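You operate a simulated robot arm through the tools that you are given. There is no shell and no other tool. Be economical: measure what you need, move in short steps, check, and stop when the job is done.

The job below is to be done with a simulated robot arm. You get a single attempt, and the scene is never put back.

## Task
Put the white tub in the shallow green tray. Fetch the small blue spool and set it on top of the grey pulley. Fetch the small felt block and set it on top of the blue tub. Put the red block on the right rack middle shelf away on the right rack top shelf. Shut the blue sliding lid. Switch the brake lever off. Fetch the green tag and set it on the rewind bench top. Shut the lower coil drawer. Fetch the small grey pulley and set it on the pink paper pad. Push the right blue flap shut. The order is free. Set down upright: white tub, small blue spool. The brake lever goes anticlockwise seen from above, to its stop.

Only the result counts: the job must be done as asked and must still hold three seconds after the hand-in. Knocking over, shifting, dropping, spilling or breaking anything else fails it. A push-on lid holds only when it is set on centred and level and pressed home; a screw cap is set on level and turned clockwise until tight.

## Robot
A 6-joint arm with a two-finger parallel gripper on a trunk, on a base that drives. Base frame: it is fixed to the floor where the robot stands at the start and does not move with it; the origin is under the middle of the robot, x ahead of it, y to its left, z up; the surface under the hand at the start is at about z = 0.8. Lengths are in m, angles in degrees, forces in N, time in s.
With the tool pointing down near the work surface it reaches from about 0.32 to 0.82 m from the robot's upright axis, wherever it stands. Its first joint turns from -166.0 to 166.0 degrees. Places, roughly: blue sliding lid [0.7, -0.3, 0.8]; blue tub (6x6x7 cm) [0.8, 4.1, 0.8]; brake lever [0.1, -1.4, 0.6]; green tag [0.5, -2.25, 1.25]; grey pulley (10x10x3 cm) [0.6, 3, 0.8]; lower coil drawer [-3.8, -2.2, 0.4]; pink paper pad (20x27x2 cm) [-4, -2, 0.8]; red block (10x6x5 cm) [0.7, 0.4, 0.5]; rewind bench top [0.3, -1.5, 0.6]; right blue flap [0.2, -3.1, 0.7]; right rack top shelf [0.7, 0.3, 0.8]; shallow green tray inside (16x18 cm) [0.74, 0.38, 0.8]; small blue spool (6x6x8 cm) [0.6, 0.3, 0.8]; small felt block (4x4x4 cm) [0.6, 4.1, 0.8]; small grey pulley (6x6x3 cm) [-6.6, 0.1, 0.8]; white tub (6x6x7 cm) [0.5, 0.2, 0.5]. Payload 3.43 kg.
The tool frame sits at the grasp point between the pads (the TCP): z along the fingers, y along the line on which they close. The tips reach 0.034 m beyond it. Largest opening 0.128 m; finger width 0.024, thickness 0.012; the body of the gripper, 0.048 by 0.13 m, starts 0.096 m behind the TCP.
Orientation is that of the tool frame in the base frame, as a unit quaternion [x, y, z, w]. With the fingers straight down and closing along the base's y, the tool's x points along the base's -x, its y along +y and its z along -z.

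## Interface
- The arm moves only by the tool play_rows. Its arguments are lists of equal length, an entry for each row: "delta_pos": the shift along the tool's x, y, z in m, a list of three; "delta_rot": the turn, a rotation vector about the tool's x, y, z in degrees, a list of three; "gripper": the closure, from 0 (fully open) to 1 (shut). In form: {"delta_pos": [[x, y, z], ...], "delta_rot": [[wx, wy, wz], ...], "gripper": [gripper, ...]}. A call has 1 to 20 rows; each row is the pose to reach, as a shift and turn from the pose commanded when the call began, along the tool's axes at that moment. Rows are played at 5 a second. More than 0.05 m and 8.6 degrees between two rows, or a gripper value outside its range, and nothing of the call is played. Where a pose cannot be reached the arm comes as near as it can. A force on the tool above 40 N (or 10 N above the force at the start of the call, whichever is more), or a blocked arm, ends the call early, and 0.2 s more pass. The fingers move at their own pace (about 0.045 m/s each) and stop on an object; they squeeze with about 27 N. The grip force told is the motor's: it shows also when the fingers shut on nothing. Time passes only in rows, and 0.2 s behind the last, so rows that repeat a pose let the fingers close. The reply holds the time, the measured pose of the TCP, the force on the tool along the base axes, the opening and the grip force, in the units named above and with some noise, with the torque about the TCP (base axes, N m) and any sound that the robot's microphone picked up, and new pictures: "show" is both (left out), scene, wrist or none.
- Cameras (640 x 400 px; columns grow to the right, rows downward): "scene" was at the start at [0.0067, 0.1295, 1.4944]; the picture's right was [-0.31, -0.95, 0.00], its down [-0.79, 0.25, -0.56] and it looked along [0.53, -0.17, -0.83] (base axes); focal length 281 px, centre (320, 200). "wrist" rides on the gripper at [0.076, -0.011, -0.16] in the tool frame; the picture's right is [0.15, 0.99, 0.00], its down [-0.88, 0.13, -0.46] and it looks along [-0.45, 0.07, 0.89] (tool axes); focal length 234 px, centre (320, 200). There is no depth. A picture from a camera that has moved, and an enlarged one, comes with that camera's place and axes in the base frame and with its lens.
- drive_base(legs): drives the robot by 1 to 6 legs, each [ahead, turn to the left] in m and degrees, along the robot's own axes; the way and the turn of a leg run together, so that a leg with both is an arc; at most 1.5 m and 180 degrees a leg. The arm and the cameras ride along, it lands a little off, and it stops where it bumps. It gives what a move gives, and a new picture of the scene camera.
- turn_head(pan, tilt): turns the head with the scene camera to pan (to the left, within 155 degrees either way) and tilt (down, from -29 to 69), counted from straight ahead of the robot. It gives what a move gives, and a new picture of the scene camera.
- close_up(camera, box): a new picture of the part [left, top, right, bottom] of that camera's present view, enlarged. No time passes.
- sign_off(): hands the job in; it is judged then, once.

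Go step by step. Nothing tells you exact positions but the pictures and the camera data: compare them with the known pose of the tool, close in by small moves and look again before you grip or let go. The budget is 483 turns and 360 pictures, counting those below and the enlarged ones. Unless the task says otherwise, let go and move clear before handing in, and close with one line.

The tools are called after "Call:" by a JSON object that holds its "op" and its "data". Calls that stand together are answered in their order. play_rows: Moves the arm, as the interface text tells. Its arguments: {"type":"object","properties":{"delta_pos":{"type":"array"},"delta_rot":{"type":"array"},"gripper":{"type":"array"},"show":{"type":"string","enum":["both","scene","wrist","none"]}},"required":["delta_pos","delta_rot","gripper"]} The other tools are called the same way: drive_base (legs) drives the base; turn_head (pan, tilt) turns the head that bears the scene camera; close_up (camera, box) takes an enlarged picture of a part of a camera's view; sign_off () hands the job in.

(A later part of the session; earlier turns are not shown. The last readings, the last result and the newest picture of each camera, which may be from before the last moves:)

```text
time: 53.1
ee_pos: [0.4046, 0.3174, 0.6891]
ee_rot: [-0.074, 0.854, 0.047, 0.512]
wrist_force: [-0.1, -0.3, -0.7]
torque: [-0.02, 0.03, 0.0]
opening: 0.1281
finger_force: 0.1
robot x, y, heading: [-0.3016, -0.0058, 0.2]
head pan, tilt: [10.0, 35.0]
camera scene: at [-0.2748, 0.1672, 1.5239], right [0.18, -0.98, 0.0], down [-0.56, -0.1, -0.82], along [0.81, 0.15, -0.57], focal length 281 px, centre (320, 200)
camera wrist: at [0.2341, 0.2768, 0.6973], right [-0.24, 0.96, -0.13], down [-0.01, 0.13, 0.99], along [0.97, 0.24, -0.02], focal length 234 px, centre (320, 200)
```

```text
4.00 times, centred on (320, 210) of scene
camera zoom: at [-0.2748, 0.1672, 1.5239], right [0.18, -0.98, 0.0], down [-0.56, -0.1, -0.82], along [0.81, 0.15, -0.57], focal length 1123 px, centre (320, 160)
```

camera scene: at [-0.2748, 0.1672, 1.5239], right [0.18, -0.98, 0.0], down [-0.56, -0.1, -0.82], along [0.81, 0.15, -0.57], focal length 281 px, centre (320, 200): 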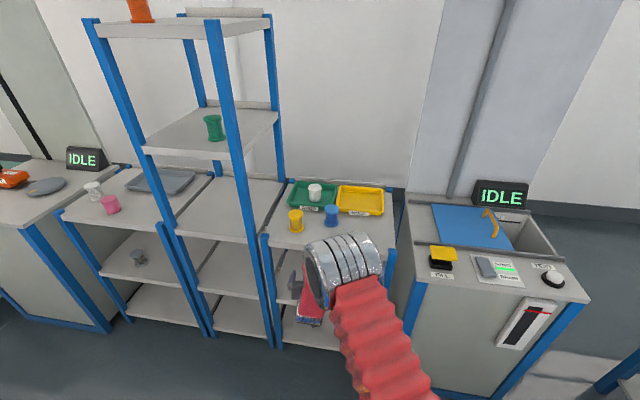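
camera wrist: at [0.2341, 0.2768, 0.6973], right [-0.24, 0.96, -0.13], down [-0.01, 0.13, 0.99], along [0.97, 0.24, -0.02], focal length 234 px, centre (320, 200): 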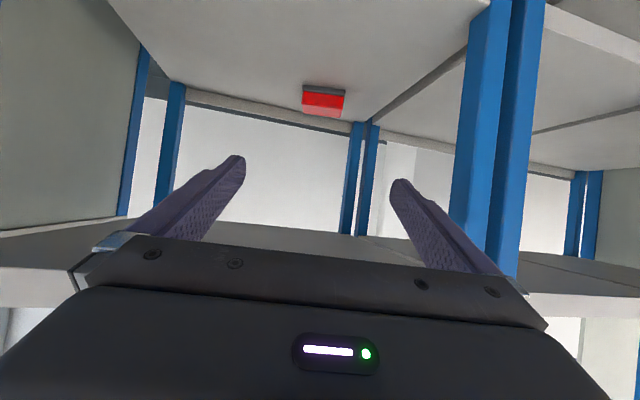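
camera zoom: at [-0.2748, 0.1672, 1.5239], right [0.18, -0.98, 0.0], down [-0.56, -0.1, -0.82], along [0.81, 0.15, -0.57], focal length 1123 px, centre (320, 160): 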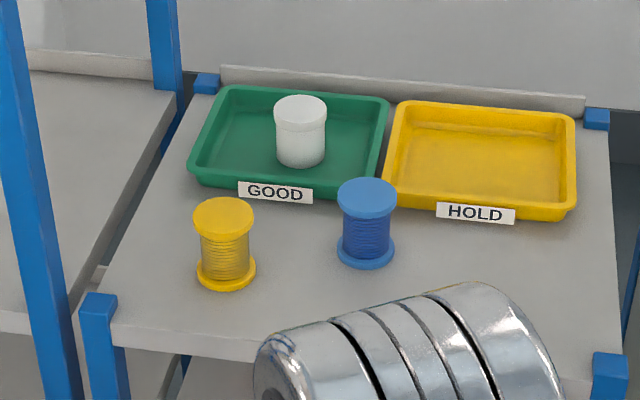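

Block: centre ≈(0.742, 0.377), yaw ≈13°. Advancing most of the way along the tool axis, then checking.

Call:
{"op": "play_rows", "data": {"delta_pos": [[0.001, 0, 0.045], [0.003, 0, 0.09], [0.004, 0, 0.135], [0.005, 0, 0.18], [0.007, 0, 0.22], [0.008, 0, 0.26]], "delta_rot": [[-0.5, 0, -0.3], [-1, 0, -0.6], [-1.5, 0, -0.8], [-2, 0, -1.1], [-2.65, 0, -1.4], [-2.65, 0, -1.4]], "gripper": [0, 0, 0, 0, 0, 0], "show": "both"}}

```text
time: 54.5
ee_pos: [0.6005, 0.3523, 0.5705]
ee_rot: [-0.096, 0.853, 0.059, 0.509]
wrist_force: [-0.5, -0.1, -0.9]
torque: [0.05, -0.13, -0.01]
opening: 0.1279
finger_force: 0.1
out of reach, approached as far as the arm can: row 6
robot x, y, heading: [-0.2971, -0.0075, 0.2]
head pan, tilt: [10.0, 35.0]
camera scene: at [-0.2743, 0.1673, 1.5238], right [0.18, -0.98, 0.0], down [-0.56, -0.1, -0.82], along [0.81, 0.15, -0.57], focal length 281 px, centre (320, 200)
camera wrist: at [0.4314, 0.3013, 0.5792], right [-0.29, 0.95, -0.12], down [-0.01, 0.13, 0.99], along [0.96, 0.29, -0.03], focal length 234 px, centre (320, 200)
```

scene: 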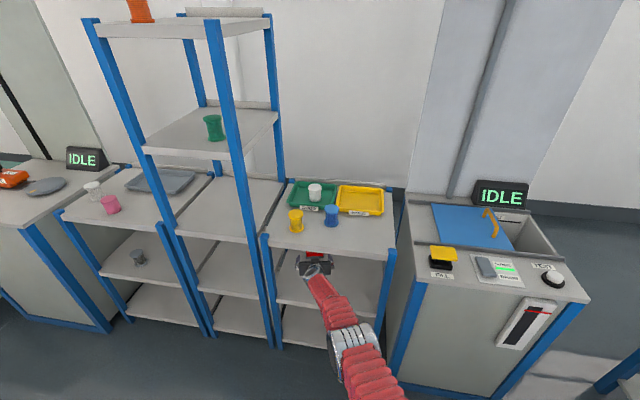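
wrist: 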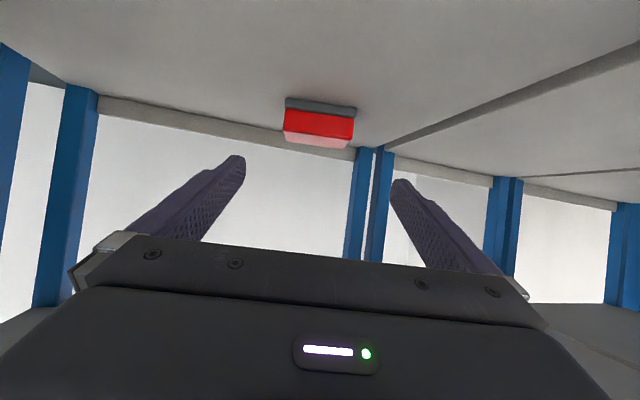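

The arm is at full stretch, and the path is clear. Driving forward 0.13 m to bring the fingers above the block.

Call:
{"op": "drive_base", "data": {"legs": [[0.13, 0]]}}

Call:
{"op": "close_up", "data": {"camera": "wrist", "box": [0, 0, 640, 400]}}

```text
time: 56.1
ee_pos: [0.718, 0.3538, 0.5516]
ee_rot: [-0.101, 0.86, 0.057, 0.498]
wrist_force: [-0.7, 0.3, 0.1]
torque: [0.01, 0.0, 0.03]
opening: 0.128
finger_force: 0.0
robot x, y, heading: [-0.1711, -0.01, 0.1]
head pan, tilt: [10.0, 35.0]
stopped in leg 1: the robot was blocked; the commanded pose is now the measured one
camera scene: at [-0.1459, 0.1679, 1.5239], right [0.18, -0.98, 0.0], down [-0.56, -0.1, -0.82], along [0.81, 0.15, -0.57], focal length 281 px, centre (320, 200)
```

scene: 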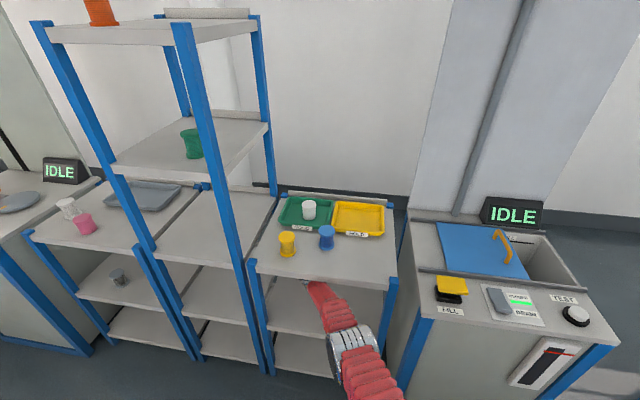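

```text
1.00 times, centred on (320, 200) of wrist (not enlarged: the box is as wide or as high as the picture)
camera zoom: at [0.5494, 0.3025, 0.5646], right [-0.3, 0.95, -0.13], down [0.01, 0.14, 0.99], along [0.95, 0.29, -0.05], focal length 234 px, centre (320, 200)
```

zoom: 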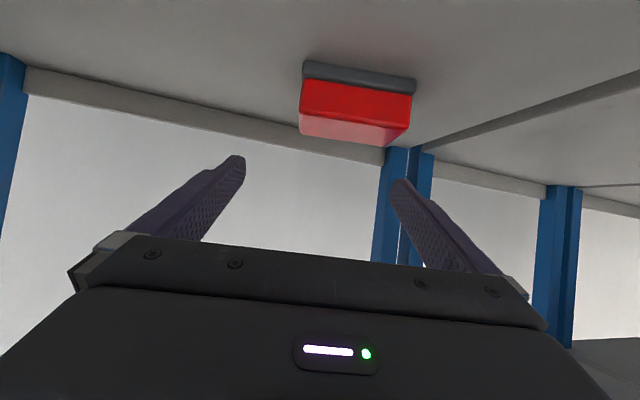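

The drive stopped slightly early (forearm likely touched the shelf lip), so I'll lower a bit; the block centre is ≈(0.743, 0.380). First lateral, then down over it.

Call:
{"op": "play_rows", "data": {"delta_pos": [[0.007, 0.01, 0.003], [0.013, 0.02, 0.007], [0.02, 0.02, 0.018], [0.026, 0.02, 0.031], [0.032, 0.02, 0.044], [0.037, 0.02, 0.055]], "delta_rot": [[0, 0, 0], [0, 0, 0], [0, 0, 0], [0, 0, 0], [0, 0, 0], [0, 0, 0]], "gripper": [0, 0, 0, 0, 0, 0], "show": "both"}}

```text
time: 57.5
ee_pos: [0.7124, 0.3646, 0.5451]
ee_rot: [-0.101, 0.859, 0.058, 0.499]
wrist_force: [-0.3, 0.8, 0.9]
torque: [0.02, 0.01, 0.0]
opening: 0.1281
finger_force: 0.0
out of reach, approached as far as the arm can: row 1, 2, 3, 4, 5, 6
robot x, y, heading: [-0.171, -0.0056, 0.2]
head pan, tilt: [10.0, 35.0]
camera scene: at [-0.1459, 0.1679, 1.5239], right [0.18, -0.98, 0.0], down [-0.56, -0.1, -0.82], along [0.81, 0.15, -0.57], focal length 281 px, centre (320, 200)
camera wrist: at [0.5435, 0.3131, 0.5592], right [-0.3, 0.95, -0.13], down [0.01, 0.14, 0.99], along [0.95, 0.29, -0.05], focal length 234 px, centre (320, 200)
```

scene: 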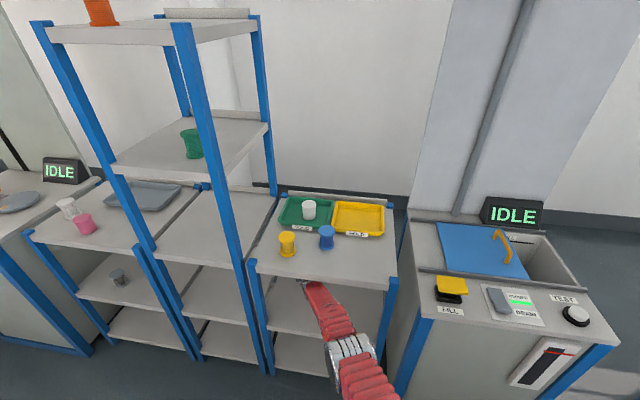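
wrist: 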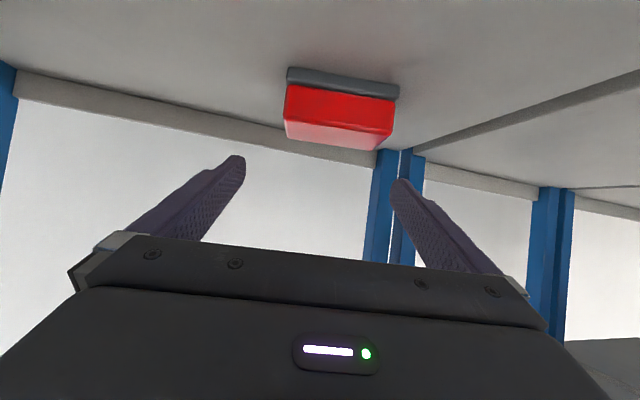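

The arm is fully stretched and skims the shelf lip, so I'll back out and re-approach with the robot heading along the block's axis and a flatter tool.

Call:
{"op": "drive_base", "data": {"legs": [[-0.5, 0], [0, 14]]}}

```text
time: 62.4
ee_pos: [0.084, 0.5646, 0.5493]
ee_rot: [-0.211, 0.839, 0.128, 0.485]
wrist_force: [-0.2, 0.1, -0.5]
torque: [0.02, -0.01, -0.05]
opening: 0.1279
finger_force: 0.0
robot x, y, heading: [-0.6686, -0.0227, 13.9]
head pan, tilt: [10.0, 35.0]
camera scene: at [-0.6901, 0.1539, 1.5239], right [0.41, -0.91, 0.0], down [-0.52, -0.23, -0.82], along [0.75, 0.33, -0.57], focal length 281 px, centre (320, 200)
```

scene: 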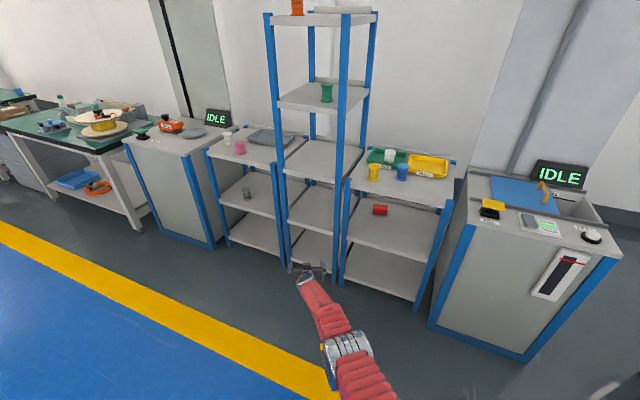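

Moving the arm so the tool points along the robot heading (yaw 14°, tilt 25°) at z≈0.50.

Call:
{"op": "play_rows", "data": {"delta_pos": [[0.0086, -0.0416, -0.0034], [0.0171, -0.0833, -0.0068], [0.0257, -0.1249, -0.0102], [0.0343, -0.1665, -0.0137], [0.0429, -0.2082, -0.0171], [0.0514, -0.2498, -0.0205], [0.06, -0.2915, -0.0239], [0.0686, -0.3331, -0.0273]], "delta_rot": [[1.6, -0.64, 0.92], [3.2, -1.28, 1.85], [4.8, -1.9, 2.8], [6.45, -2.55, 3.7], [8.1, -3.2, 4.6], [9.7, -3.8, 5.5], [11.3, -4.5, 6.5], [12.9, -5.1, 7.4]], "gripper": [0, 0, 0, 0, 0, 0, 0, 0], "show": "scene"}}

```text
time: 64.2
ee_pos: [0.1826, 0.27, 0.4998]
ee_rot: [-0.07, 0.841, 0.073, 0.532]
wrist_force: [-0.1, 0.9, 0.8]
torque: [0.01, 0.01, 0.01]
opening: 0.1279
finger_force: 0.1
out of reach, approached as far as the arm can: row 6, 7, 8
robot x, y, heading: [-0.6741, -0.0211, 14.1]
head pan, tilt: [10.0, 35.0]
camera scene: at [-0.6901, 0.1538, 1.5239], right [0.41, -0.91, 0.0], down [-0.52, -0.23, -0.82], along [0.75, 0.33, -0.57], focal length 281 px, centre (320, 200)
```

scene: 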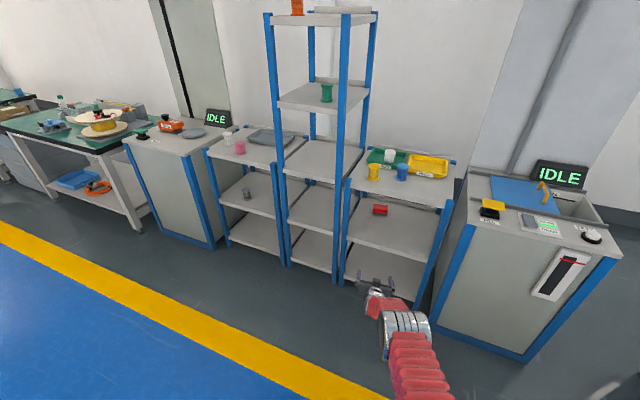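

Slightly beyond reach; pulling in a little and removing the small roll.

Call:
{"op": "play_rows", "data": {"delta_pos": [[0.009, -0.015, -0.018], [0.0184, -0.0307, -0.0358]], "delta_rot": [[-0.7, 0, -1.85], [-1.36, 0, -3.7]], "gripper": [0, 0], "show": "both"}}

```text
time: 64.8
ee_pos: [0.1355, 0.2632, 0.4962]
ee_rot: [-0.08, 0.84, 0.057, 0.533]
wrist_force: [-0.5, -0.3, 0.4]
torque: [-0.02, -0.06, 0.0]
opening: 0.1279
finger_force: 0.0
out of reach, approached as far as the arm can: row 1, 2
robot x, y, heading: [-0.6728, -0.022, 14.3]
head pan, tilt: [10.0, 35.0]
camera scene: at [-0.6901, 0.1539, 1.5239], right [0.41, -0.91, 0.0], down [-0.52, -0.23, -0.82], along [0.75, 0.33, -0.57], focal length 281 px, centre (320, 200)
camera wrist: at [-0.0334, 0.218, 0.4954], right [-0.25, 0.96, -0.12], down [-0.06, 0.11, 0.99], along [0.97, 0.26, 0.03], focal length 234 px, centre (320, 200)
```

scene: 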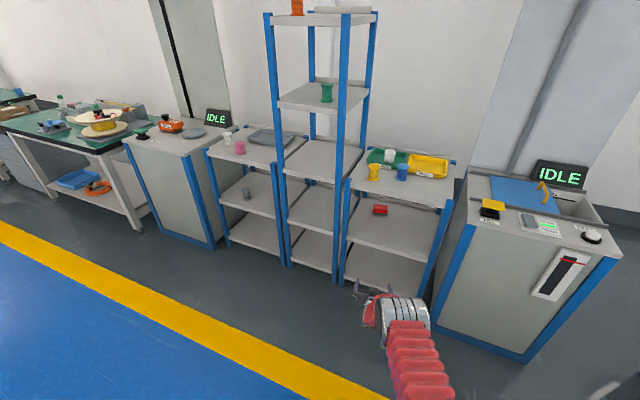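
wrist: 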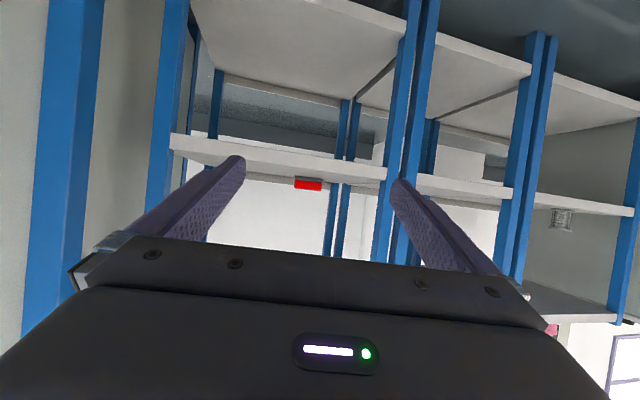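

The arm prefers the target more to its left. Turning the base about 6° right and shifting the arm left instead.

Call:
{"op": "drive_base", "data": {"legs": [[0, -6]]}}

```text
time: 65.8
ee_pos: [0.1627, 0.1787, 0.4963]
ee_rot: [-0.033, 0.843, 0.027, 0.536]
wrist_force: [1.0, 0.7, 0.1]
torque: [0.01, 0.02, 0.02]
opening: 0.1283
finger_force: 0.1
robot x, y, heading: [-0.6745, -0.0138, 7.9]
head pan, tilt: [10.0, 35.0]
camera scene: at [-0.6724, 0.1602, 1.5239], right [0.31, -0.95, 0.0], down [-0.55, -0.18, -0.82], along [0.78, 0.25, -0.57], focal length 281 px, centre (320, 200)
```

scene: 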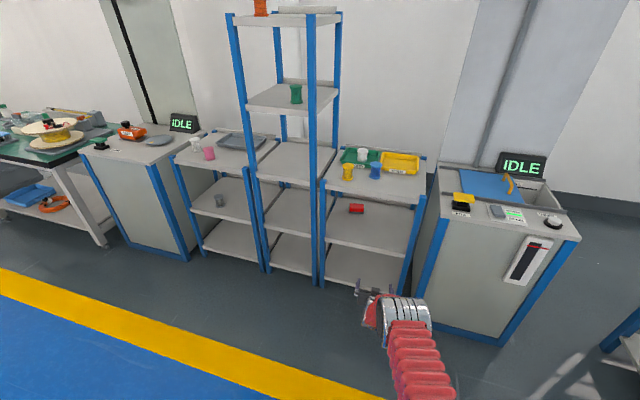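

Shifting the arm left 11 cm and yawing to match the block.

Call:
{"op": "play_rows", "data": {"delta_pos": [[0.001, 0.038, -0.002], [0.003, 0.077, -0.004], [0.0038, 0.115, -0.0052]], "delta_rot": [[-2.5, 0, -1.4], [-5, 0, -2.8], [-7.6, 0, -4.2]], "gripper": [0, 0, 0], "show": "both"}}

```text
time: 66.6
ee_pos: [0.1472, 0.2925, 0.4982]
ee_rot: [-0.1, 0.837, 0.062, 0.534]
wrist_force: [0.0, -0.1, 0.4]
torque: [0.02, 0.02, 0.06]
opening: 0.1277
finger_force: 0.0
robot x, y, heading: [-0.672, -0.0185, 8.1]
head pan, tilt: [10.0, 35.0]
camera scene: at [-0.6723, 0.1602, 1.5239], right [0.31, -0.95, 0.0], down [-0.55, -0.18, -0.82], along [0.78, 0.25, -0.57], focal length 281 px, centre (320, 200)
camera wrist: at [-0.0212, 0.2395, 0.4967], right [-0.29, 0.95, -0.13], down [-0.07, 0.12, 0.99], along [0.95, 0.3, 0.03], focal length 234 px, centre (320, 200)
```

scene: 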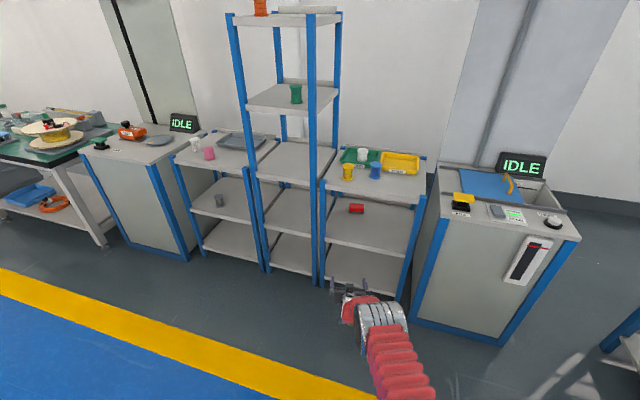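
wrist: 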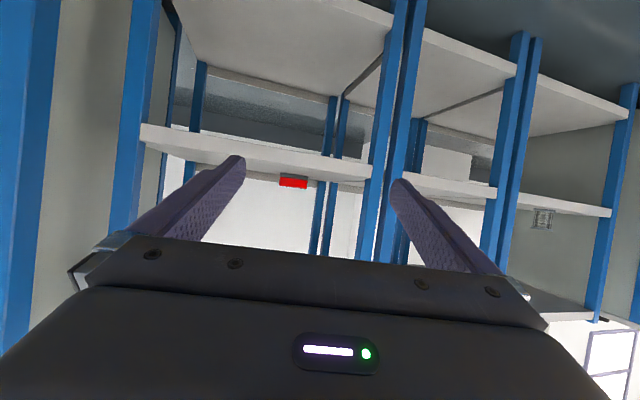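

Reached. Stretching the arm another 6 cm so only the slim forearm enters the shelf.

Call:
{"op": "play_rows", "data": {"delta_pos": [[-0.0125, -0.003, 0.027], [-0.0251, -0.006, 0.054]], "delta_rot": [[0, 0, 0], [0, 0, 0]], "gripper": [0, 0], "show": "scene"}}

```text
time: 67.2
ee_pos: [0.2072, 0.3009, 0.5032]
ee_rot: [-0.1, 0.836, 0.065, 0.535]
wrist_force: [3.7, 2.6, 8.5]
torque: [-0.3, 1.07, -0.05]
opening: 0.128
finger_force: 0.1
robot x, y, heading: [-0.6755, -0.0149, 8.0]
head pan, tilt: [10.0, 35.0]
camera scene: at [-0.6727, 0.16, 1.5239], right [0.31, -0.95, 0.0], down [-0.55, -0.18, -0.82], along [0.78, 0.25, -0.57], focal length 281 px, centre (320, 200)
```

scene: 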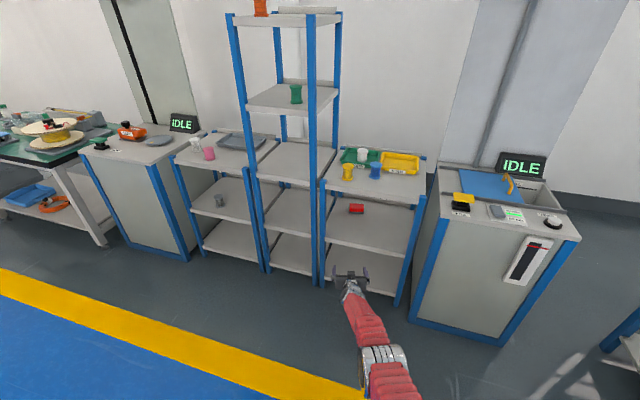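

Checking whether that force was transient.

Call:
{"op": "play_rows", "data": {"delta_pos": [[0, 0, 0], [0, 0, 0]], "delta_rot": [[0, 0, 0], [0, 0, 0]], "gripper": [0, 0], "show": "wrist"}}

```text
time: 67.8
ee_pos: [0.2062, 0.299, 0.498]
ee_rot: [-0.1, 0.837, 0.064, 0.534]
wrist_force: [-0.7, -0.1, 0.0]
torque: [-0.01, 0.03, 0.0]
opening: 0.1281
finger_force: 0.1
robot x, y, heading: [-0.6714, -0.0165, 7.8]
head pan, tilt: [10.0, 35.0]
camera wrist: at [0.0378, 0.2472, 0.497], right [-0.29, 0.95, -0.13], down [-0.07, 0.12, 0.99], along [0.95, 0.3, 0.03], focal length 234 px, centre (320, 200)
```

wrist: 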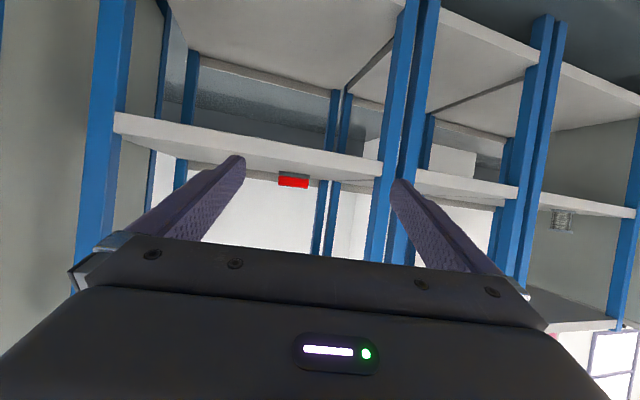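

Fine. Driving forward 0.40 m, then checking alignment with the block.

Call:
{"op": "drive_base", "data": {"legs": [[0.4, 0]]}}

Call:
{"op": "close_up", "data": {"camera": "wrist", "box": [0, 0, 640, 400]}}

Call:
{"op": "close_up", "data": {"camera": "scene", "box": [240, 220, 480, 370]}}

```text
time: 70.9
ee_pos: [0.604, 0.3542, 0.4979]
ee_rot: [-0.1, 0.837, 0.064, 0.534]
wrist_force: [-0.3, -0.1, -0.9]
torque: [0.02, 0.04, 0.0]
opening: 0.1279
finger_force: 0.1
robot x, y, heading: [-0.2759, 0.0442, 8.1]
head pan, tilt: [10.0, 35.0]
camera scene: at [-0.2749, 0.2159, 1.5239], right [0.31, -0.95, 0.0], down [-0.55, -0.18, -0.82], along [0.78, 0.25, -0.57], focal length 281 px, centre (320, 200)
```

scene: 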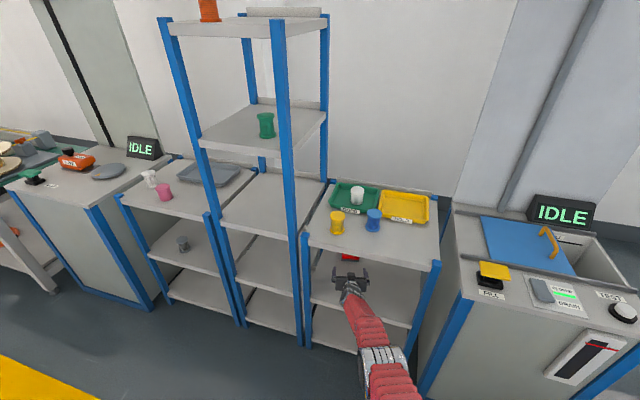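

```text
1.00 times, centred on (320, 200) of wrist (not enlarged: the box is as wide or as high as the picture)
camera zoom: at [0.4354, 0.3014, 0.497], right [-0.29, 0.95, -0.13], down [-0.07, 0.12, 0.99], along [0.95, 0.3, 0.03], focal length 234 px, centre (320, 200)
```

zoom: 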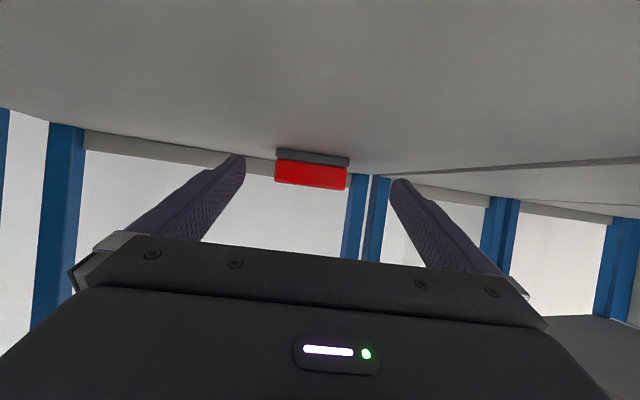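

```text
2.67 times, centred on (360, 295) of scene
camera zoom: at [-0.2749, 0.2159, 1.5239], right [0.31, -0.95, 0.0], down [-0.55, -0.18, -0.82], along [0.78, 0.25, -0.57], focal length 749 px, centre (213, -53)
```

zoom: 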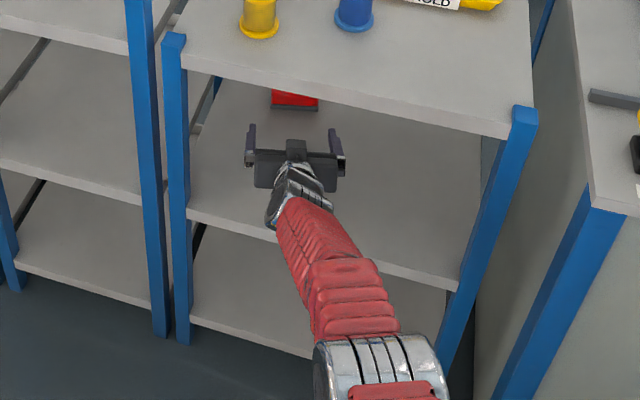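

Alignment is good. Driving the final 0.135 m to straddle the block.

Call:
{"op": "drive_base", "data": {"legs": [[0.135, 0]]}}

Call:
{"op": "close_up", "data": {"camera": "wrist", "box": [0, 0, 640, 400]}}

```text
time: 72.4
ee_pos: [0.7376, 0.3726, 0.4992]
ee_rot: [-0.1, 0.838, 0.064, 0.533]
wrist_force: [0.2, 0.5, -0.2]
torque: [-0.02, -0.04, -0.01]
opening: 0.1281
finger_force: 0.0
robot x, y, heading: [-0.1441, 0.061, 8.0]
head pan, tilt: [10.0, 35.0]
camera scene: at [-0.1409, 0.2346, 1.5239], right [0.31, -0.95, 0.0], down [-0.55, -0.18, -0.82], along [0.78, 0.25, -0.57], focal length 281 px, centre (320, 200)
```

scene: 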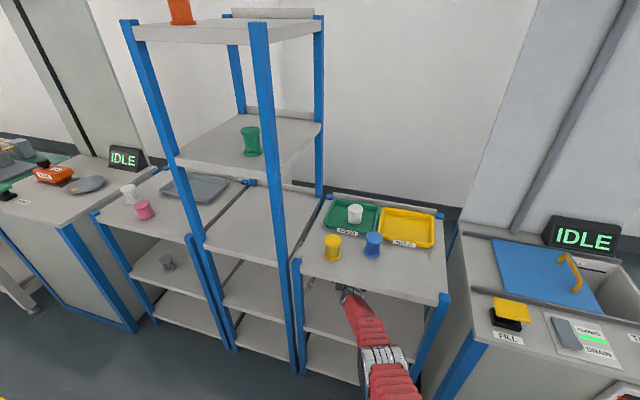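

```text
1.00 times, centred on (320, 200) of wrist (not enlarged: the box is as wide or as high as the picture)
camera zoom: at [0.5695, 0.3208, 0.4973], right [-0.29, 0.95, -0.13], down [-0.07, 0.12, 0.99], along [0.95, 0.3, 0.03], focal length 234 px, centre (320, 200)
```

zoom: 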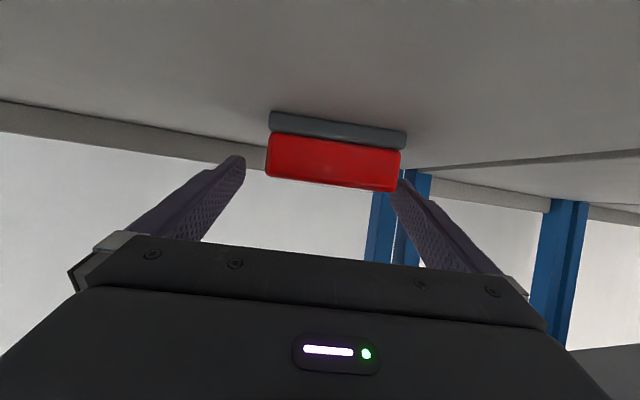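

The block sits between the fingers. Centering slightly, lowering 5 mm and closing.

Call:
{"op": "play_rows", "data": {"delta_pos": [[0.0045, 0.006, 0.002], [0.0045, 0.006, 0.002], [0.0045, 0.006, 0.002], [0.0045, 0.006, 0.002], [0.0045, 0.006, 0.002]], "delta_rot": [[0, 0, 0], [0, 0, 0], [0, 0, 0], [0, 0, 0], [0, 0, 0]], "gripper": [0, 1, 1, 1, 1], "show": "wrist"}}

```text
time: 73.6
ee_pos: [0.7331, 0.3818, 0.4961]
ee_rot: [-0.099, 0.838, 0.064, 0.533]
wrist_force: [0.1, 1.2, 0.7]
torque: [0.04, -0.03, 0.0]
opening: 0.0892
finger_force: 27.0
out of reach, approached as far as the arm can: row 1, 2, 3, 4, 5
robot x, y, heading: [-0.1463, 0.0612, 8.2]
head pan, tilt: [10.0, 35.0]
camera wrist: at [0.5647, 0.3291, 0.4954], right [-0.29, 0.95, -0.13], down [-0.07, 0.12, 0.99], along [0.95, 0.3, 0.03], focal length 234 px, centre (320, 200)
```

wrist: 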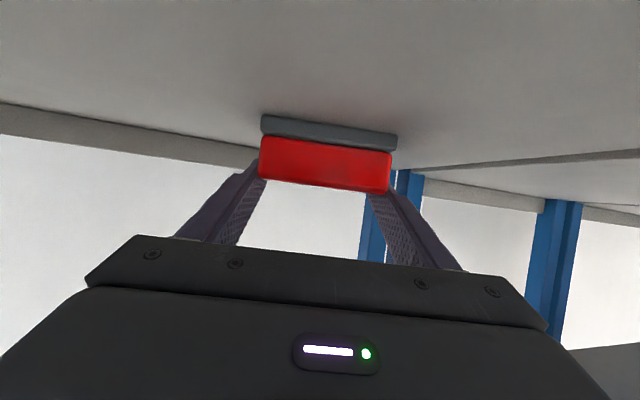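

Block gripped. Lifting 2 cm, then reversing out.

Call:
{"op": "play_rows", "data": {"delta_pos": [[-0.009, 0, -0.008], [-0.018, 0, -0.018]], "delta_rot": [[0, 0, 0], [0, 0, 0]], "gripper": [1, 1], "show": "wrist"}}

Call:
{"op": "drive_base", "data": {"legs": [[-0.5, 0]]}}

```text
time: 74.2
ee_pos: [0.7243, 0.3793, 0.52]
ee_rot: [-0.1, 0.838, 0.065, 0.533]
wrist_force: [0.4, 0.7, -1.0]
torque: [0.01, -0.02, 0.04]
opening: 0.0892
finger_force: 26.4
robot x, y, heading: [-0.1411, 0.0624, 7.8]
head pan, tilt: [10.0, 35.0]
camera wrist: at [0.5558, 0.3272, 0.5192], right [-0.29, 0.95, -0.13], down [-0.07, 0.12, 0.99], along [0.95, 0.3, 0.03], focal length 234 px, centre (320, 200)
```

wrist: 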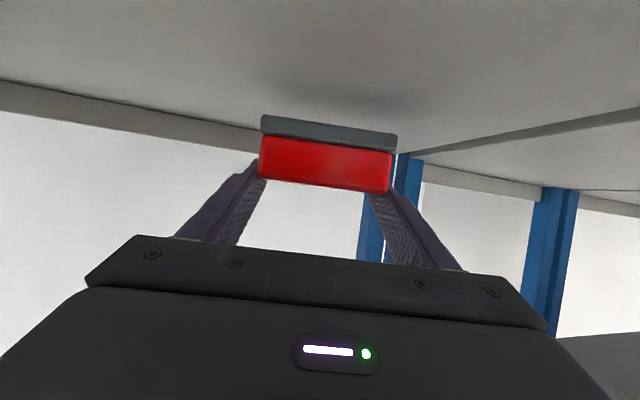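

```text
time: 77.9
ee_pos: [0.2267, 0.3125, 0.5216]
ee_rot: [-0.102, 0.837, 0.066, 0.533]
wrist_force: [-0.3, 0.0, -1.4]
torque: [-0.01, 0.02, -0.02]
opening: 0.0892
finger_force: 27.2
robot x, y, heading: [-0.6433, -0.0106, 8.5]
head pan, tilt: [10.0, 35.0]
camera scene: at [-0.6389, 0.1643, 1.5239], right [0.31, -0.95, 0.0], down [-0.55, -0.18, -0.82], along [0.78, 0.26, -0.57], focal length 281 px, centre (320, 200)
```

scene: 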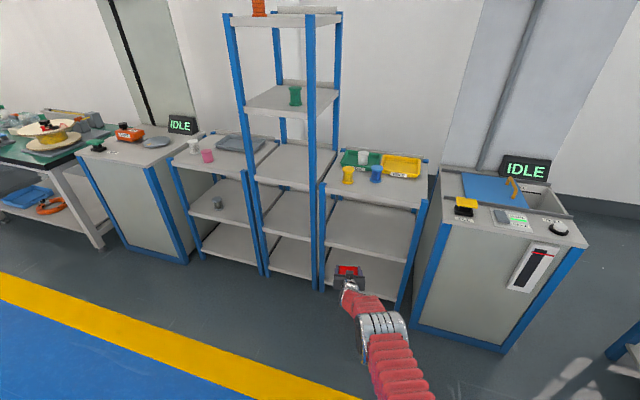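

Out of the shelf. Squaring up the heading and raising the block above the top shelf.

Call:
{"op": "drive_base", "data": {"legs": [[0, -8.3]]}}

Call:
{"op": "play_rows", "data": {"delta_pos": [[-0.0371, 0, -0.0173], [-0.0743, 0, -0.0345], [-0.1114, 0, -0.0518], [-0.1486, 0, -0.0691], [-0.1857, 0, -0.0863], [-0.2229, 0, -0.1036], [-0.26, 0, -0.1209], [-0.2972, 0, -0.1381], [-0.3343, 0, -0.1554], [-0.3715, 0, -0.1727]], "delta_rot": [[0, 0, 0], [0, 0, 0], [0, 0, 0], [0, 0, 0], [0, 0, 0], [0, 0, 0], [0, 0, 0], [0, 0, 0], [0, 0, 0], [0, 0, 0]], "gripper": [1, 1, 1, 1, 1, 1, 1, 1, 1, 1], "show": "scene"}}

```text
time: 79.1
ee_pos: [0.2657, 0.1838, 0.5212]
ee_rot: [-0.041, 0.843, 0.027, 0.536]
wrist_force: [0.9, -0.3, -0.8]
torque: [0.03, -0.02, 0.03]
opening: 0.0893
finger_force: 26.8
robot x, y, heading: [-0.6372, -0.0031, -0.1]
head pan, tilt: [10.0, 35.0]
camera scene: at [-0.6139, 0.1701, 1.5239], right [0.17, -0.98, 0.0], down [-0.57, -0.1, -0.82], along [0.81, 0.14, -0.57], focal length 281 px, centre (320, 200)
```

scene: 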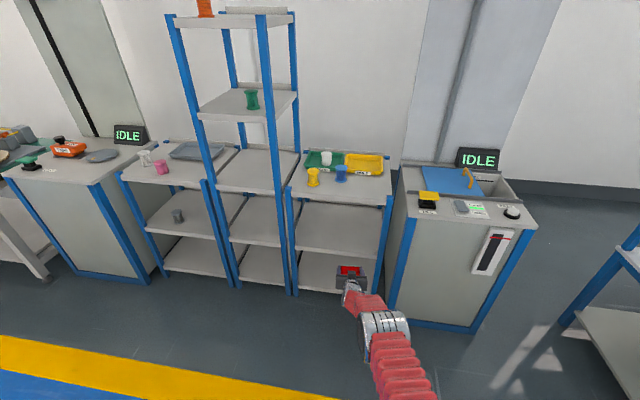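

```text
time: 81.3
ee_pos: [0.2634, 0.1844, 0.9302]
ee_rot: [-0.041, 0.843, 0.027, 0.536]
wrist_force: [0.5, -0.1, -0.9]
torque: [0.02, -0.03, 0.0]
opening: 0.0893
finger_force: 27.0
robot x, y, heading: [-0.6383, -0.0056, 0.0]
head pan, tilt: [10.0, 35.0]
camera scene: at [-0.6138, 0.1701, 1.5239], right [0.17, -0.98, 0.0], down [-0.57, -0.1, -0.82], along [0.81, 0.14, -0.57], focal length 281 px, centre (320, 200)
```

scene: 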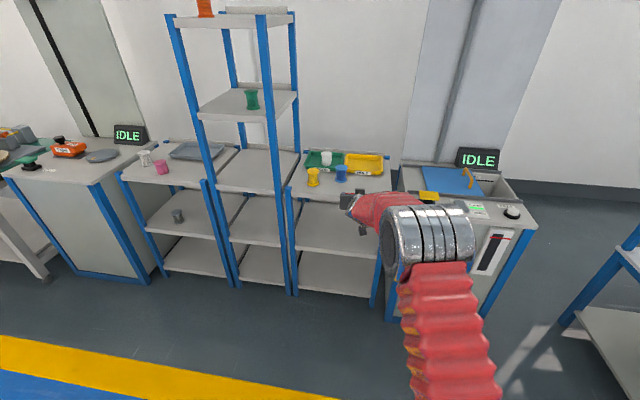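

Shifting 3 cm right to clear the blue spool, then driving forward over the shelf.

Call:
{"op": "play_rows", "data": {"delta_pos": [[0, -0.03, 0]], "delta_rot": [[0, 0, 0]], "gripper": [1], "show": "none"}}

Call:
{"op": "drive_base", "data": {"legs": [[0.27, 0]]}}

Call:
{"op": "close_up", "data": {"camera": "wrist", "box": [0, 0, 640, 400]}}

```text
time: 81.7
ee_pos: [0.2673, 0.1549, 0.9311]
ee_rot: [-0.041, 0.842, 0.027, 0.537]
wrist_force: [0.1, 0.6, -0.5]
torque: [-0.02, 0.0, 0.02]
opening: 0.089
finger_force: 27.1
robot x, y, heading: [-0.6372, -0.0062, 0.3]
head pan, tilt: [10.0, 35.0]
```

```text
time: 84.0
ee_pos: [0.5358, 0.1548, 0.9308]
ee_rot: [-0.041, 0.842, 0.027, 0.537]
wrist_force: [-0.3, 0.3, -0.6]
torque: [0.0, 0.0, 0.05]
opening: 0.0893
finger_force: 26.8
robot x, y, heading: [-0.3692, 0.0011, 0.2]
head pan, tilt: [10.0, 35.0]
camera scene: at [-0.3456, 0.1703, 1.5239], right [0.17, -0.98, 0.0], down [-0.57, -0.1, -0.82], along [0.81, 0.14, -0.57], focal length 281 px, centre (320, 200)
```

scene: 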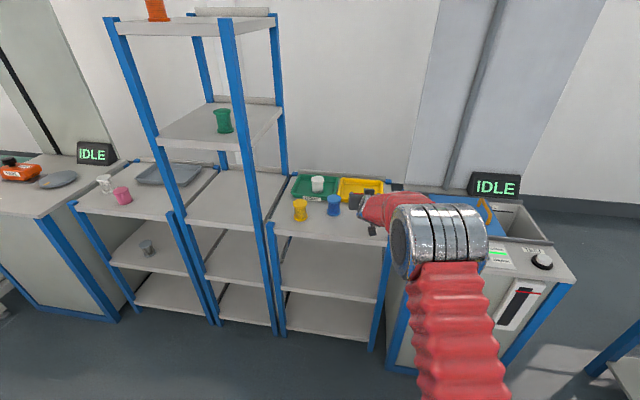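

```text
1.00 times, centred on (320, 200) of wrist (not enlarged: the box is as wide or as high as the picture)
camera zoom: at [0.3618, 0.1262, 0.9299], right [-0.16, 0.98, -0.13], down [-0.05, 0.12, 0.99], along [0.99, 0.16, 0.03], focal length 234 px, centre (320, 200)
```

zoom: 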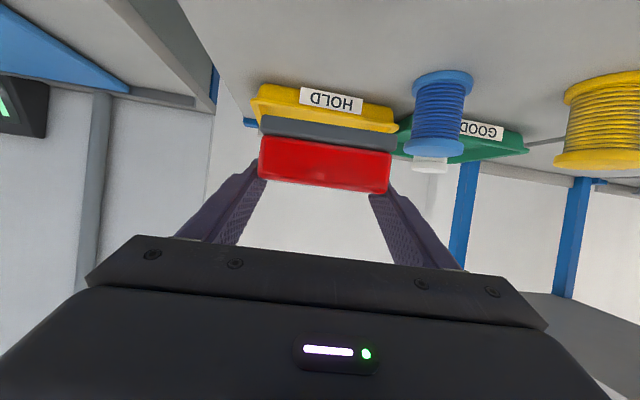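

Clear of the spool. Lowering the block onto the shelf.

Call:
{"op": "play_rows", "data": {"delta_pos": [[0.0272, 0, 0.0126], [0.0544, 0, 0.0252], [0.067, 0, 0.031], [0.0725, 0, 0.0336], [0.077, 0, 0.0357], [0.0806, 0, 0.0374], [0.0843, 0, 0.039]], "delta_rot": [[0, 0, 0], [0, 0, 0], [0, 0, 0], [0, 0, 0], [0, 0, 0], [0, 0, 0], [0, 0, 0]], "gripper": [1, 1, 1, 1, 1, 1, 1], "show": "wrist"}}

```text
time: 85.6
ee_pos: [0.5373, 0.1544, 0.8432]
ee_rot: [-0.041, 0.841, 0.027, 0.539]
wrist_force: [4.6, -1.0, 19.1]
torque: [-0.12, -0.17, 0.22]
opening: 0.0899
finger_force: 27.0
robot x, y, heading: [-0.3729, -0.004, 0.3]
head pan, tilt: [10.0, 35.0]
camera wrist: at [0.3627, 0.1264, 0.8402], right [-0.16, 0.98, -0.13], down [-0.06, 0.12, 0.99], along [0.99, 0.16, 0.04], focal length 234 px, centre (320, 200)
```

wrist: 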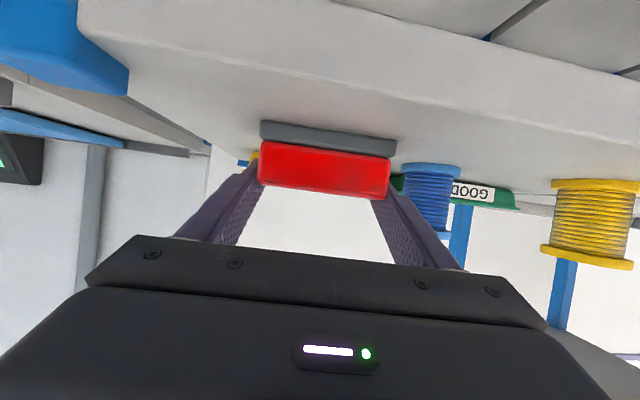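

On the shelf. Opening partially and backing out along the tool axis.

Call:
{"op": "play_rows", "data": {"delta_pos": [[-0.0025, 0, -0.001], [-0.0025, 0, -0.001], [-0.0025, 0, -0.001], [-0.0025, 0, -0.03], [-0.0025, 0, -0.07], [-0.0025, 0, -0.11], [-0.0025, 0, -0.15]], "delta_rot": [[0, 0, 0], [0, 0, 0], [0, 0, 0], [0, 0, 0], [0, 0, 0], [0, 0, 0], [0, 0, 0]], "gripper": [1, 0.18, 0.18, 0.18, 0.18, 0.18, 0.18], "show": "both"}}

```text
time: 87.2
ee_pos: [0.4012, 0.1425, 0.9058]
ee_rot: [-0.037, 0.844, 0.021, 0.535]
wrist_force: [-0.2, -0.3, -0.6]
torque: [0.02, 0.0, -0.02]
opening: 0.1052
finger_force: 0.1
robot x, y, heading: [-0.3734, -0.0053, 0.2]
head pan, tilt: [10.0, 35.0]
camera scene: at [-0.3455, 0.1702, 1.5239], right [0.17, -0.98, 0.0], down [-0.57, -0.1, -0.82], along [0.81, 0.14, -0.57], focal length 281 px, centre (320, 200)
camera wrist: at [0.2263, 0.1166, 0.9043], right [-0.15, 0.98, -0.14], down [-0.05, 0.13, 0.99], along [0.99, 0.15, 0.03], focal length 234 px, centre (320, 200)
```

scene: 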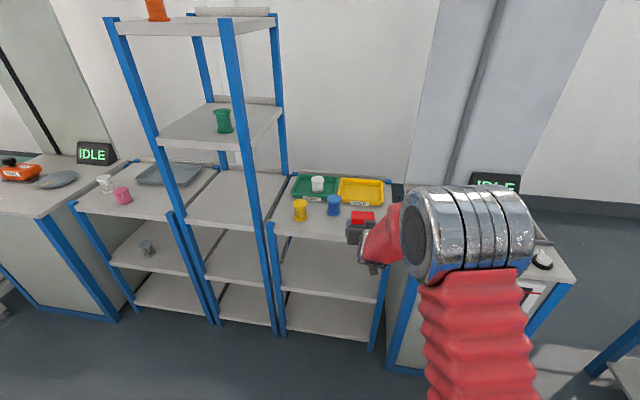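
wrist: 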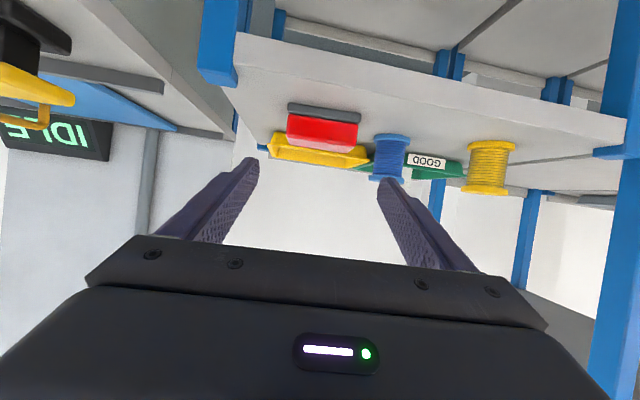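

Red block is on the top shelf. Now to the blue sliding lid: first bring the tool vertical and look at the bench.

Call:
{"op": "play_rows", "data": {"delta_pos": [[-0.011, 0, -0.005], [-0.022, 0, -0.01], [-0.034, 0, -0.016], [-0.045, 0, -0.021], [-0.056, 0, -0.027], [-0.068, 0, -0.032], [-0.079, 0, -0.037], [-0.09, 0, -0.0425]], "delta_rot": [[0, 8.1, 0], [0, 16.2, 0], [0, 24.3, 0], [0, 32.4, 0], [0, 40.5, 0], [0, 48.6, 0], [0, 56.7, 0], [0, 64.7, 0]], "gripper": [1, 1, 1, 1, 1, 1, 1, 1], "show": "none"}}

Call:
{"op": "turn_head", "data": {"pan": -22, "tilt": 38}}

Call:
{"op": "close_up", "data": {"camera": "scene", "box": [200, 80, 440, 230]}}

```text
time: 89.0
ee_pos: [0.3993, 0.1407, 1.0076]
ee_rot: [-0.049, 0.999, 0.001, 0.002]
wrist_force: [-1.6, -1.0, 4.3]
torque: [0.03, -0.14, 0.04]
opening: 0.0002
finger_force: 27.2
out of reach, approached as far as the arm can: row 2, 3, 4
robot x, y, heading: [-0.368, -0.0028, 0.1]
head pan, tilt: [10.0, 35.0]
```

```text
time: 90.0
ee_pos: [0.4002, 0.1411, 1.0015]
ee_rot: [-0.049, 0.999, 0.0, -0.001]
wrist_force: [0.0, -0.1, -0.8]
torque: [0.0, -0.01, 0.0]
opening: 0.0
finger_force: 27.0
robot x, y, heading: [-0.3706, -0.0039, 0.0]
head pan, tilt: [-22.0, 38.0]
camera scene: at [-0.3522, 0.1227, 1.5193], right [-0.37, -0.93, 0.0], down [-0.57, 0.23, -0.79], along [0.73, -0.29, -0.62], focal length 281 px, centre (320, 200)
```

scene: 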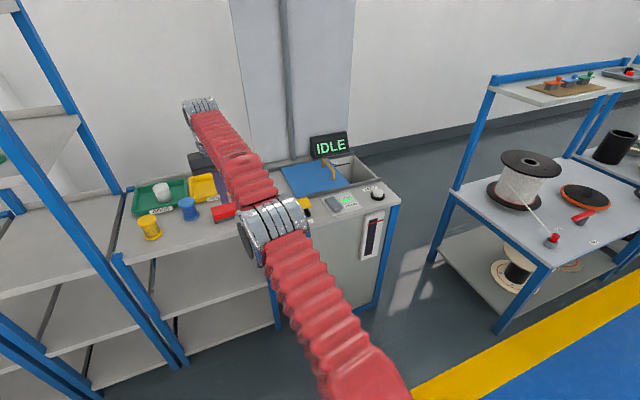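

```text
2.67 times, centred on (320, 155) of scene
camera zoom: at [-0.3522, 0.1227, 1.5193], right [-0.37, -0.93, 0.0], down [-0.57, 0.23, -0.79], along [0.73, -0.29, -0.62], focal length 749 px, centre (320, 320)
```

zoom: 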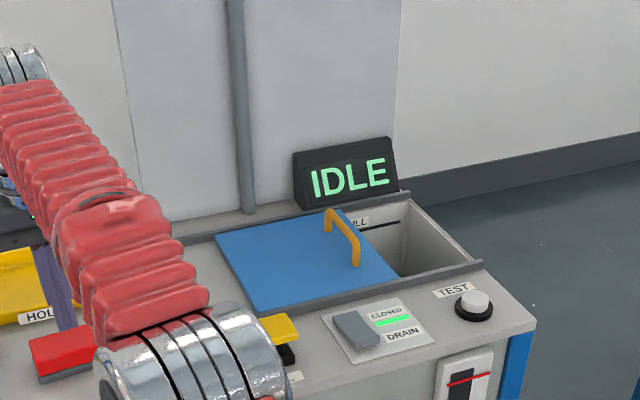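

The lid must slide right (−y) about 0.15 m; its handle is at ≈(0.655, −0.33). I'll tuck the arm in, then drive closer to the bench.

Call:
{"op": "play_rows", "data": {"delta_pos": [[0.05, 0, 0], [0.1, 0, 0], [0.15, 0, 0], [0.2, 0, 0], [0.25, 0, 0], [0.3, 0, 0]], "delta_rot": [[0, 0, 1], [0, 0, 2], [0, 0, 3], [0, 0, 4], [0, 0, 5], [0, 0, 5.6]], "gripper": [1, 1, 1, 1, 1, 1], "show": "none"}}

Call:
{"op": "drive_base", "data": {"legs": [[0, -22], [0.43, 0], [0, 22]]}}

Call:
{"op": "close_up", "data": {"camera": "scene", "box": [160, 100, 480, 300]}}

```text
time: 91.4
ee_pos: [0.1005, 0.1109, 1.0027]
ee_rot: [-0.001, 1.0, 0.001, 0.002]
wrist_force: [0.2, -0.1, -0.2]
torque: [-0.01, 0.02, -0.03]
opening: 0.0
finger_force: 26.8
robot x, y, heading: [-0.3752, -0.0018, 0.1]
head pan, tilt: [-22.0, 38.0]
```

```text
time: 95.9
ee_pos: [0.4692, -0.2173, 1.0025]
ee_rot: [0.187, 0.982, 0.0, 0.001]
wrist_force: [0.6, 0.2, -0.5]
torque: [0.02, -0.03, -0.01]
opening: 0.0
finger_force: 27.8
robot x, y, heading: [-0.0072, -0.148, -22.9]
head pan, tilt: [-22.0, 38.0]
stopped in leg 2: the robot was blocked; the commanded pose is now the measured one
camera scene: at [0.0531, -0.0421, 1.5193], right [-0.71, -0.71, 0.0], down [-0.44, 0.43, -0.79], along [0.56, -0.56, -0.62], focal length 281 px, centre (320, 200)
```

scene: 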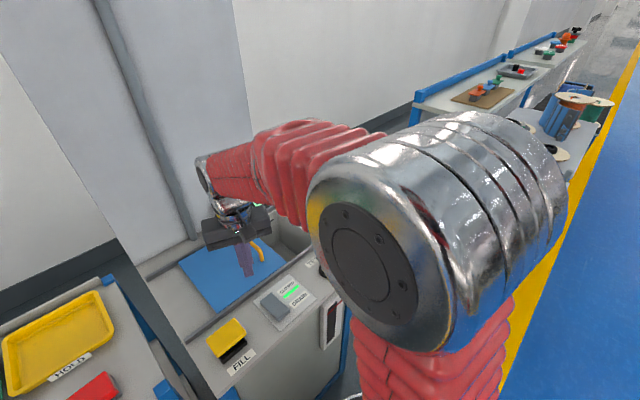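

```text
2.00 times, centred on (320, 200) of scene
camera zoom: at [0.0531, -0.0421, 1.5193], right [-0.71, -0.71, 0.0], down [-0.44, 0.43, -0.79], along [0.56, -0.56, -0.62], focal length 562 px, centre (320, 200)
```

zoom: 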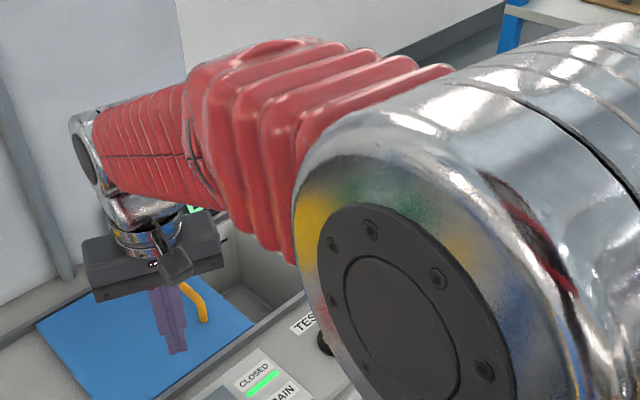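

The base touched the bench front, but the lid is in reach from here. Backing off a hair, then moving the closed fingers to the left of the handle.

Call:
{"op": "drive_base", "data": {"legs": [[-0.02, 0]]}}

Call:
{"op": "play_rows", "data": {"delta_pos": [[-0.04, 0.004, 0], [-0.08, 0.008, 0], [-0.12, 0.012, 0], [-0.16, 0.016, 0], [-0.21, 0.02, 0]], "delta_rot": [[0, 0, -4.3], [0, 0, -8.6], [0, 0, -12.9], [0, 0, -17.1], [0, 0, -21.4]], "gripper": [1, 1, 1, 1, 1], "show": "both"}}

```text
time: 96.8
ee_pos: [0.4496, -0.2091, 1.0021]
ee_rot: [0.187, 0.982, 0.0, 0.002]
wrist_force: [0.3, 0.3, -0.3]
torque: [0.01, 0.0, -0.01]
opening: 0.0
finger_force: 27.2
robot x, y, heading: [-0.0322, -0.1434, -22.7]
head pan, tilt: [-22.0, 38.0]
camera scene: at [0.0346, -0.0343, 1.5193], right [-0.71, -0.71, 0.0], down [-0.44, 0.43, -0.79], along [0.56, -0.56, -0.62], focal length 281 px, centre (320, 200)
```

scene: 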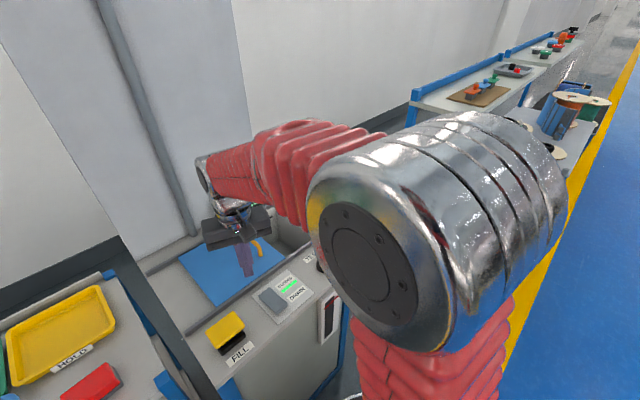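

```text
refused: row 5 steps farther than a row can; nothing moved
```

Call:
{"op": "play_rows", "data": {"delta_pos": [[-0.035, 0.004, 0], [-0.07, 0.008, 0], [-0.105, 0.012, 0], [-0.14, 0.016, 0], [-0.175, 0.018, 0], [-0.21, 0.02, 0]], "delta_rot": [[0, 0, -4.3], [0, 0, -8.6], [0, 0, -12.9], [0, 0, -17.1], [0, 0, -21.4], [0, 0, -21.4]], "gripper": [1, 1, 1, 1, 1, 1], "show": "both"}}

```text
time: 98.2
ee_pos: [0.6517, -0.2669, 1.0044]
ee_rot: [0.001, 1.0, 0.0, 0.001]
wrist_force: [-0.2, -0.6, 0.7]
torque: [-0.01, -0.03, 0.02]
opening: 0.0003
finger_force: 26.7
robot x, y, heading: [-0.0305, -0.1438, -22.8]
head pan, tilt: [-22.0, 38.0]
camera scene: at [0.0346, -0.0343, 1.5193], right [-0.71, -0.71, 0.0], down [-0.44, 0.43, -0.79], along [0.56, -0.56, -0.62], focal length 281 px, centre (320, 200)
camera wrist: at [0.5767, -0.2787, 1.1641], right [-0.14, 0.99, 0.0], down [0.88, 0.13, 0.46], along [0.45, 0.07, -0.89], focal length 234 px, centre (320, 200)
```

scene: 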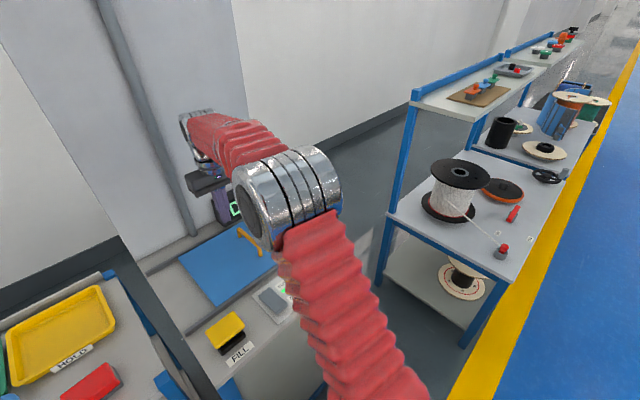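
wrist: 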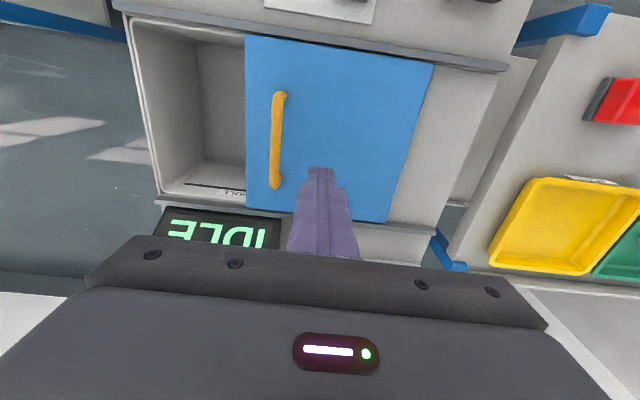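

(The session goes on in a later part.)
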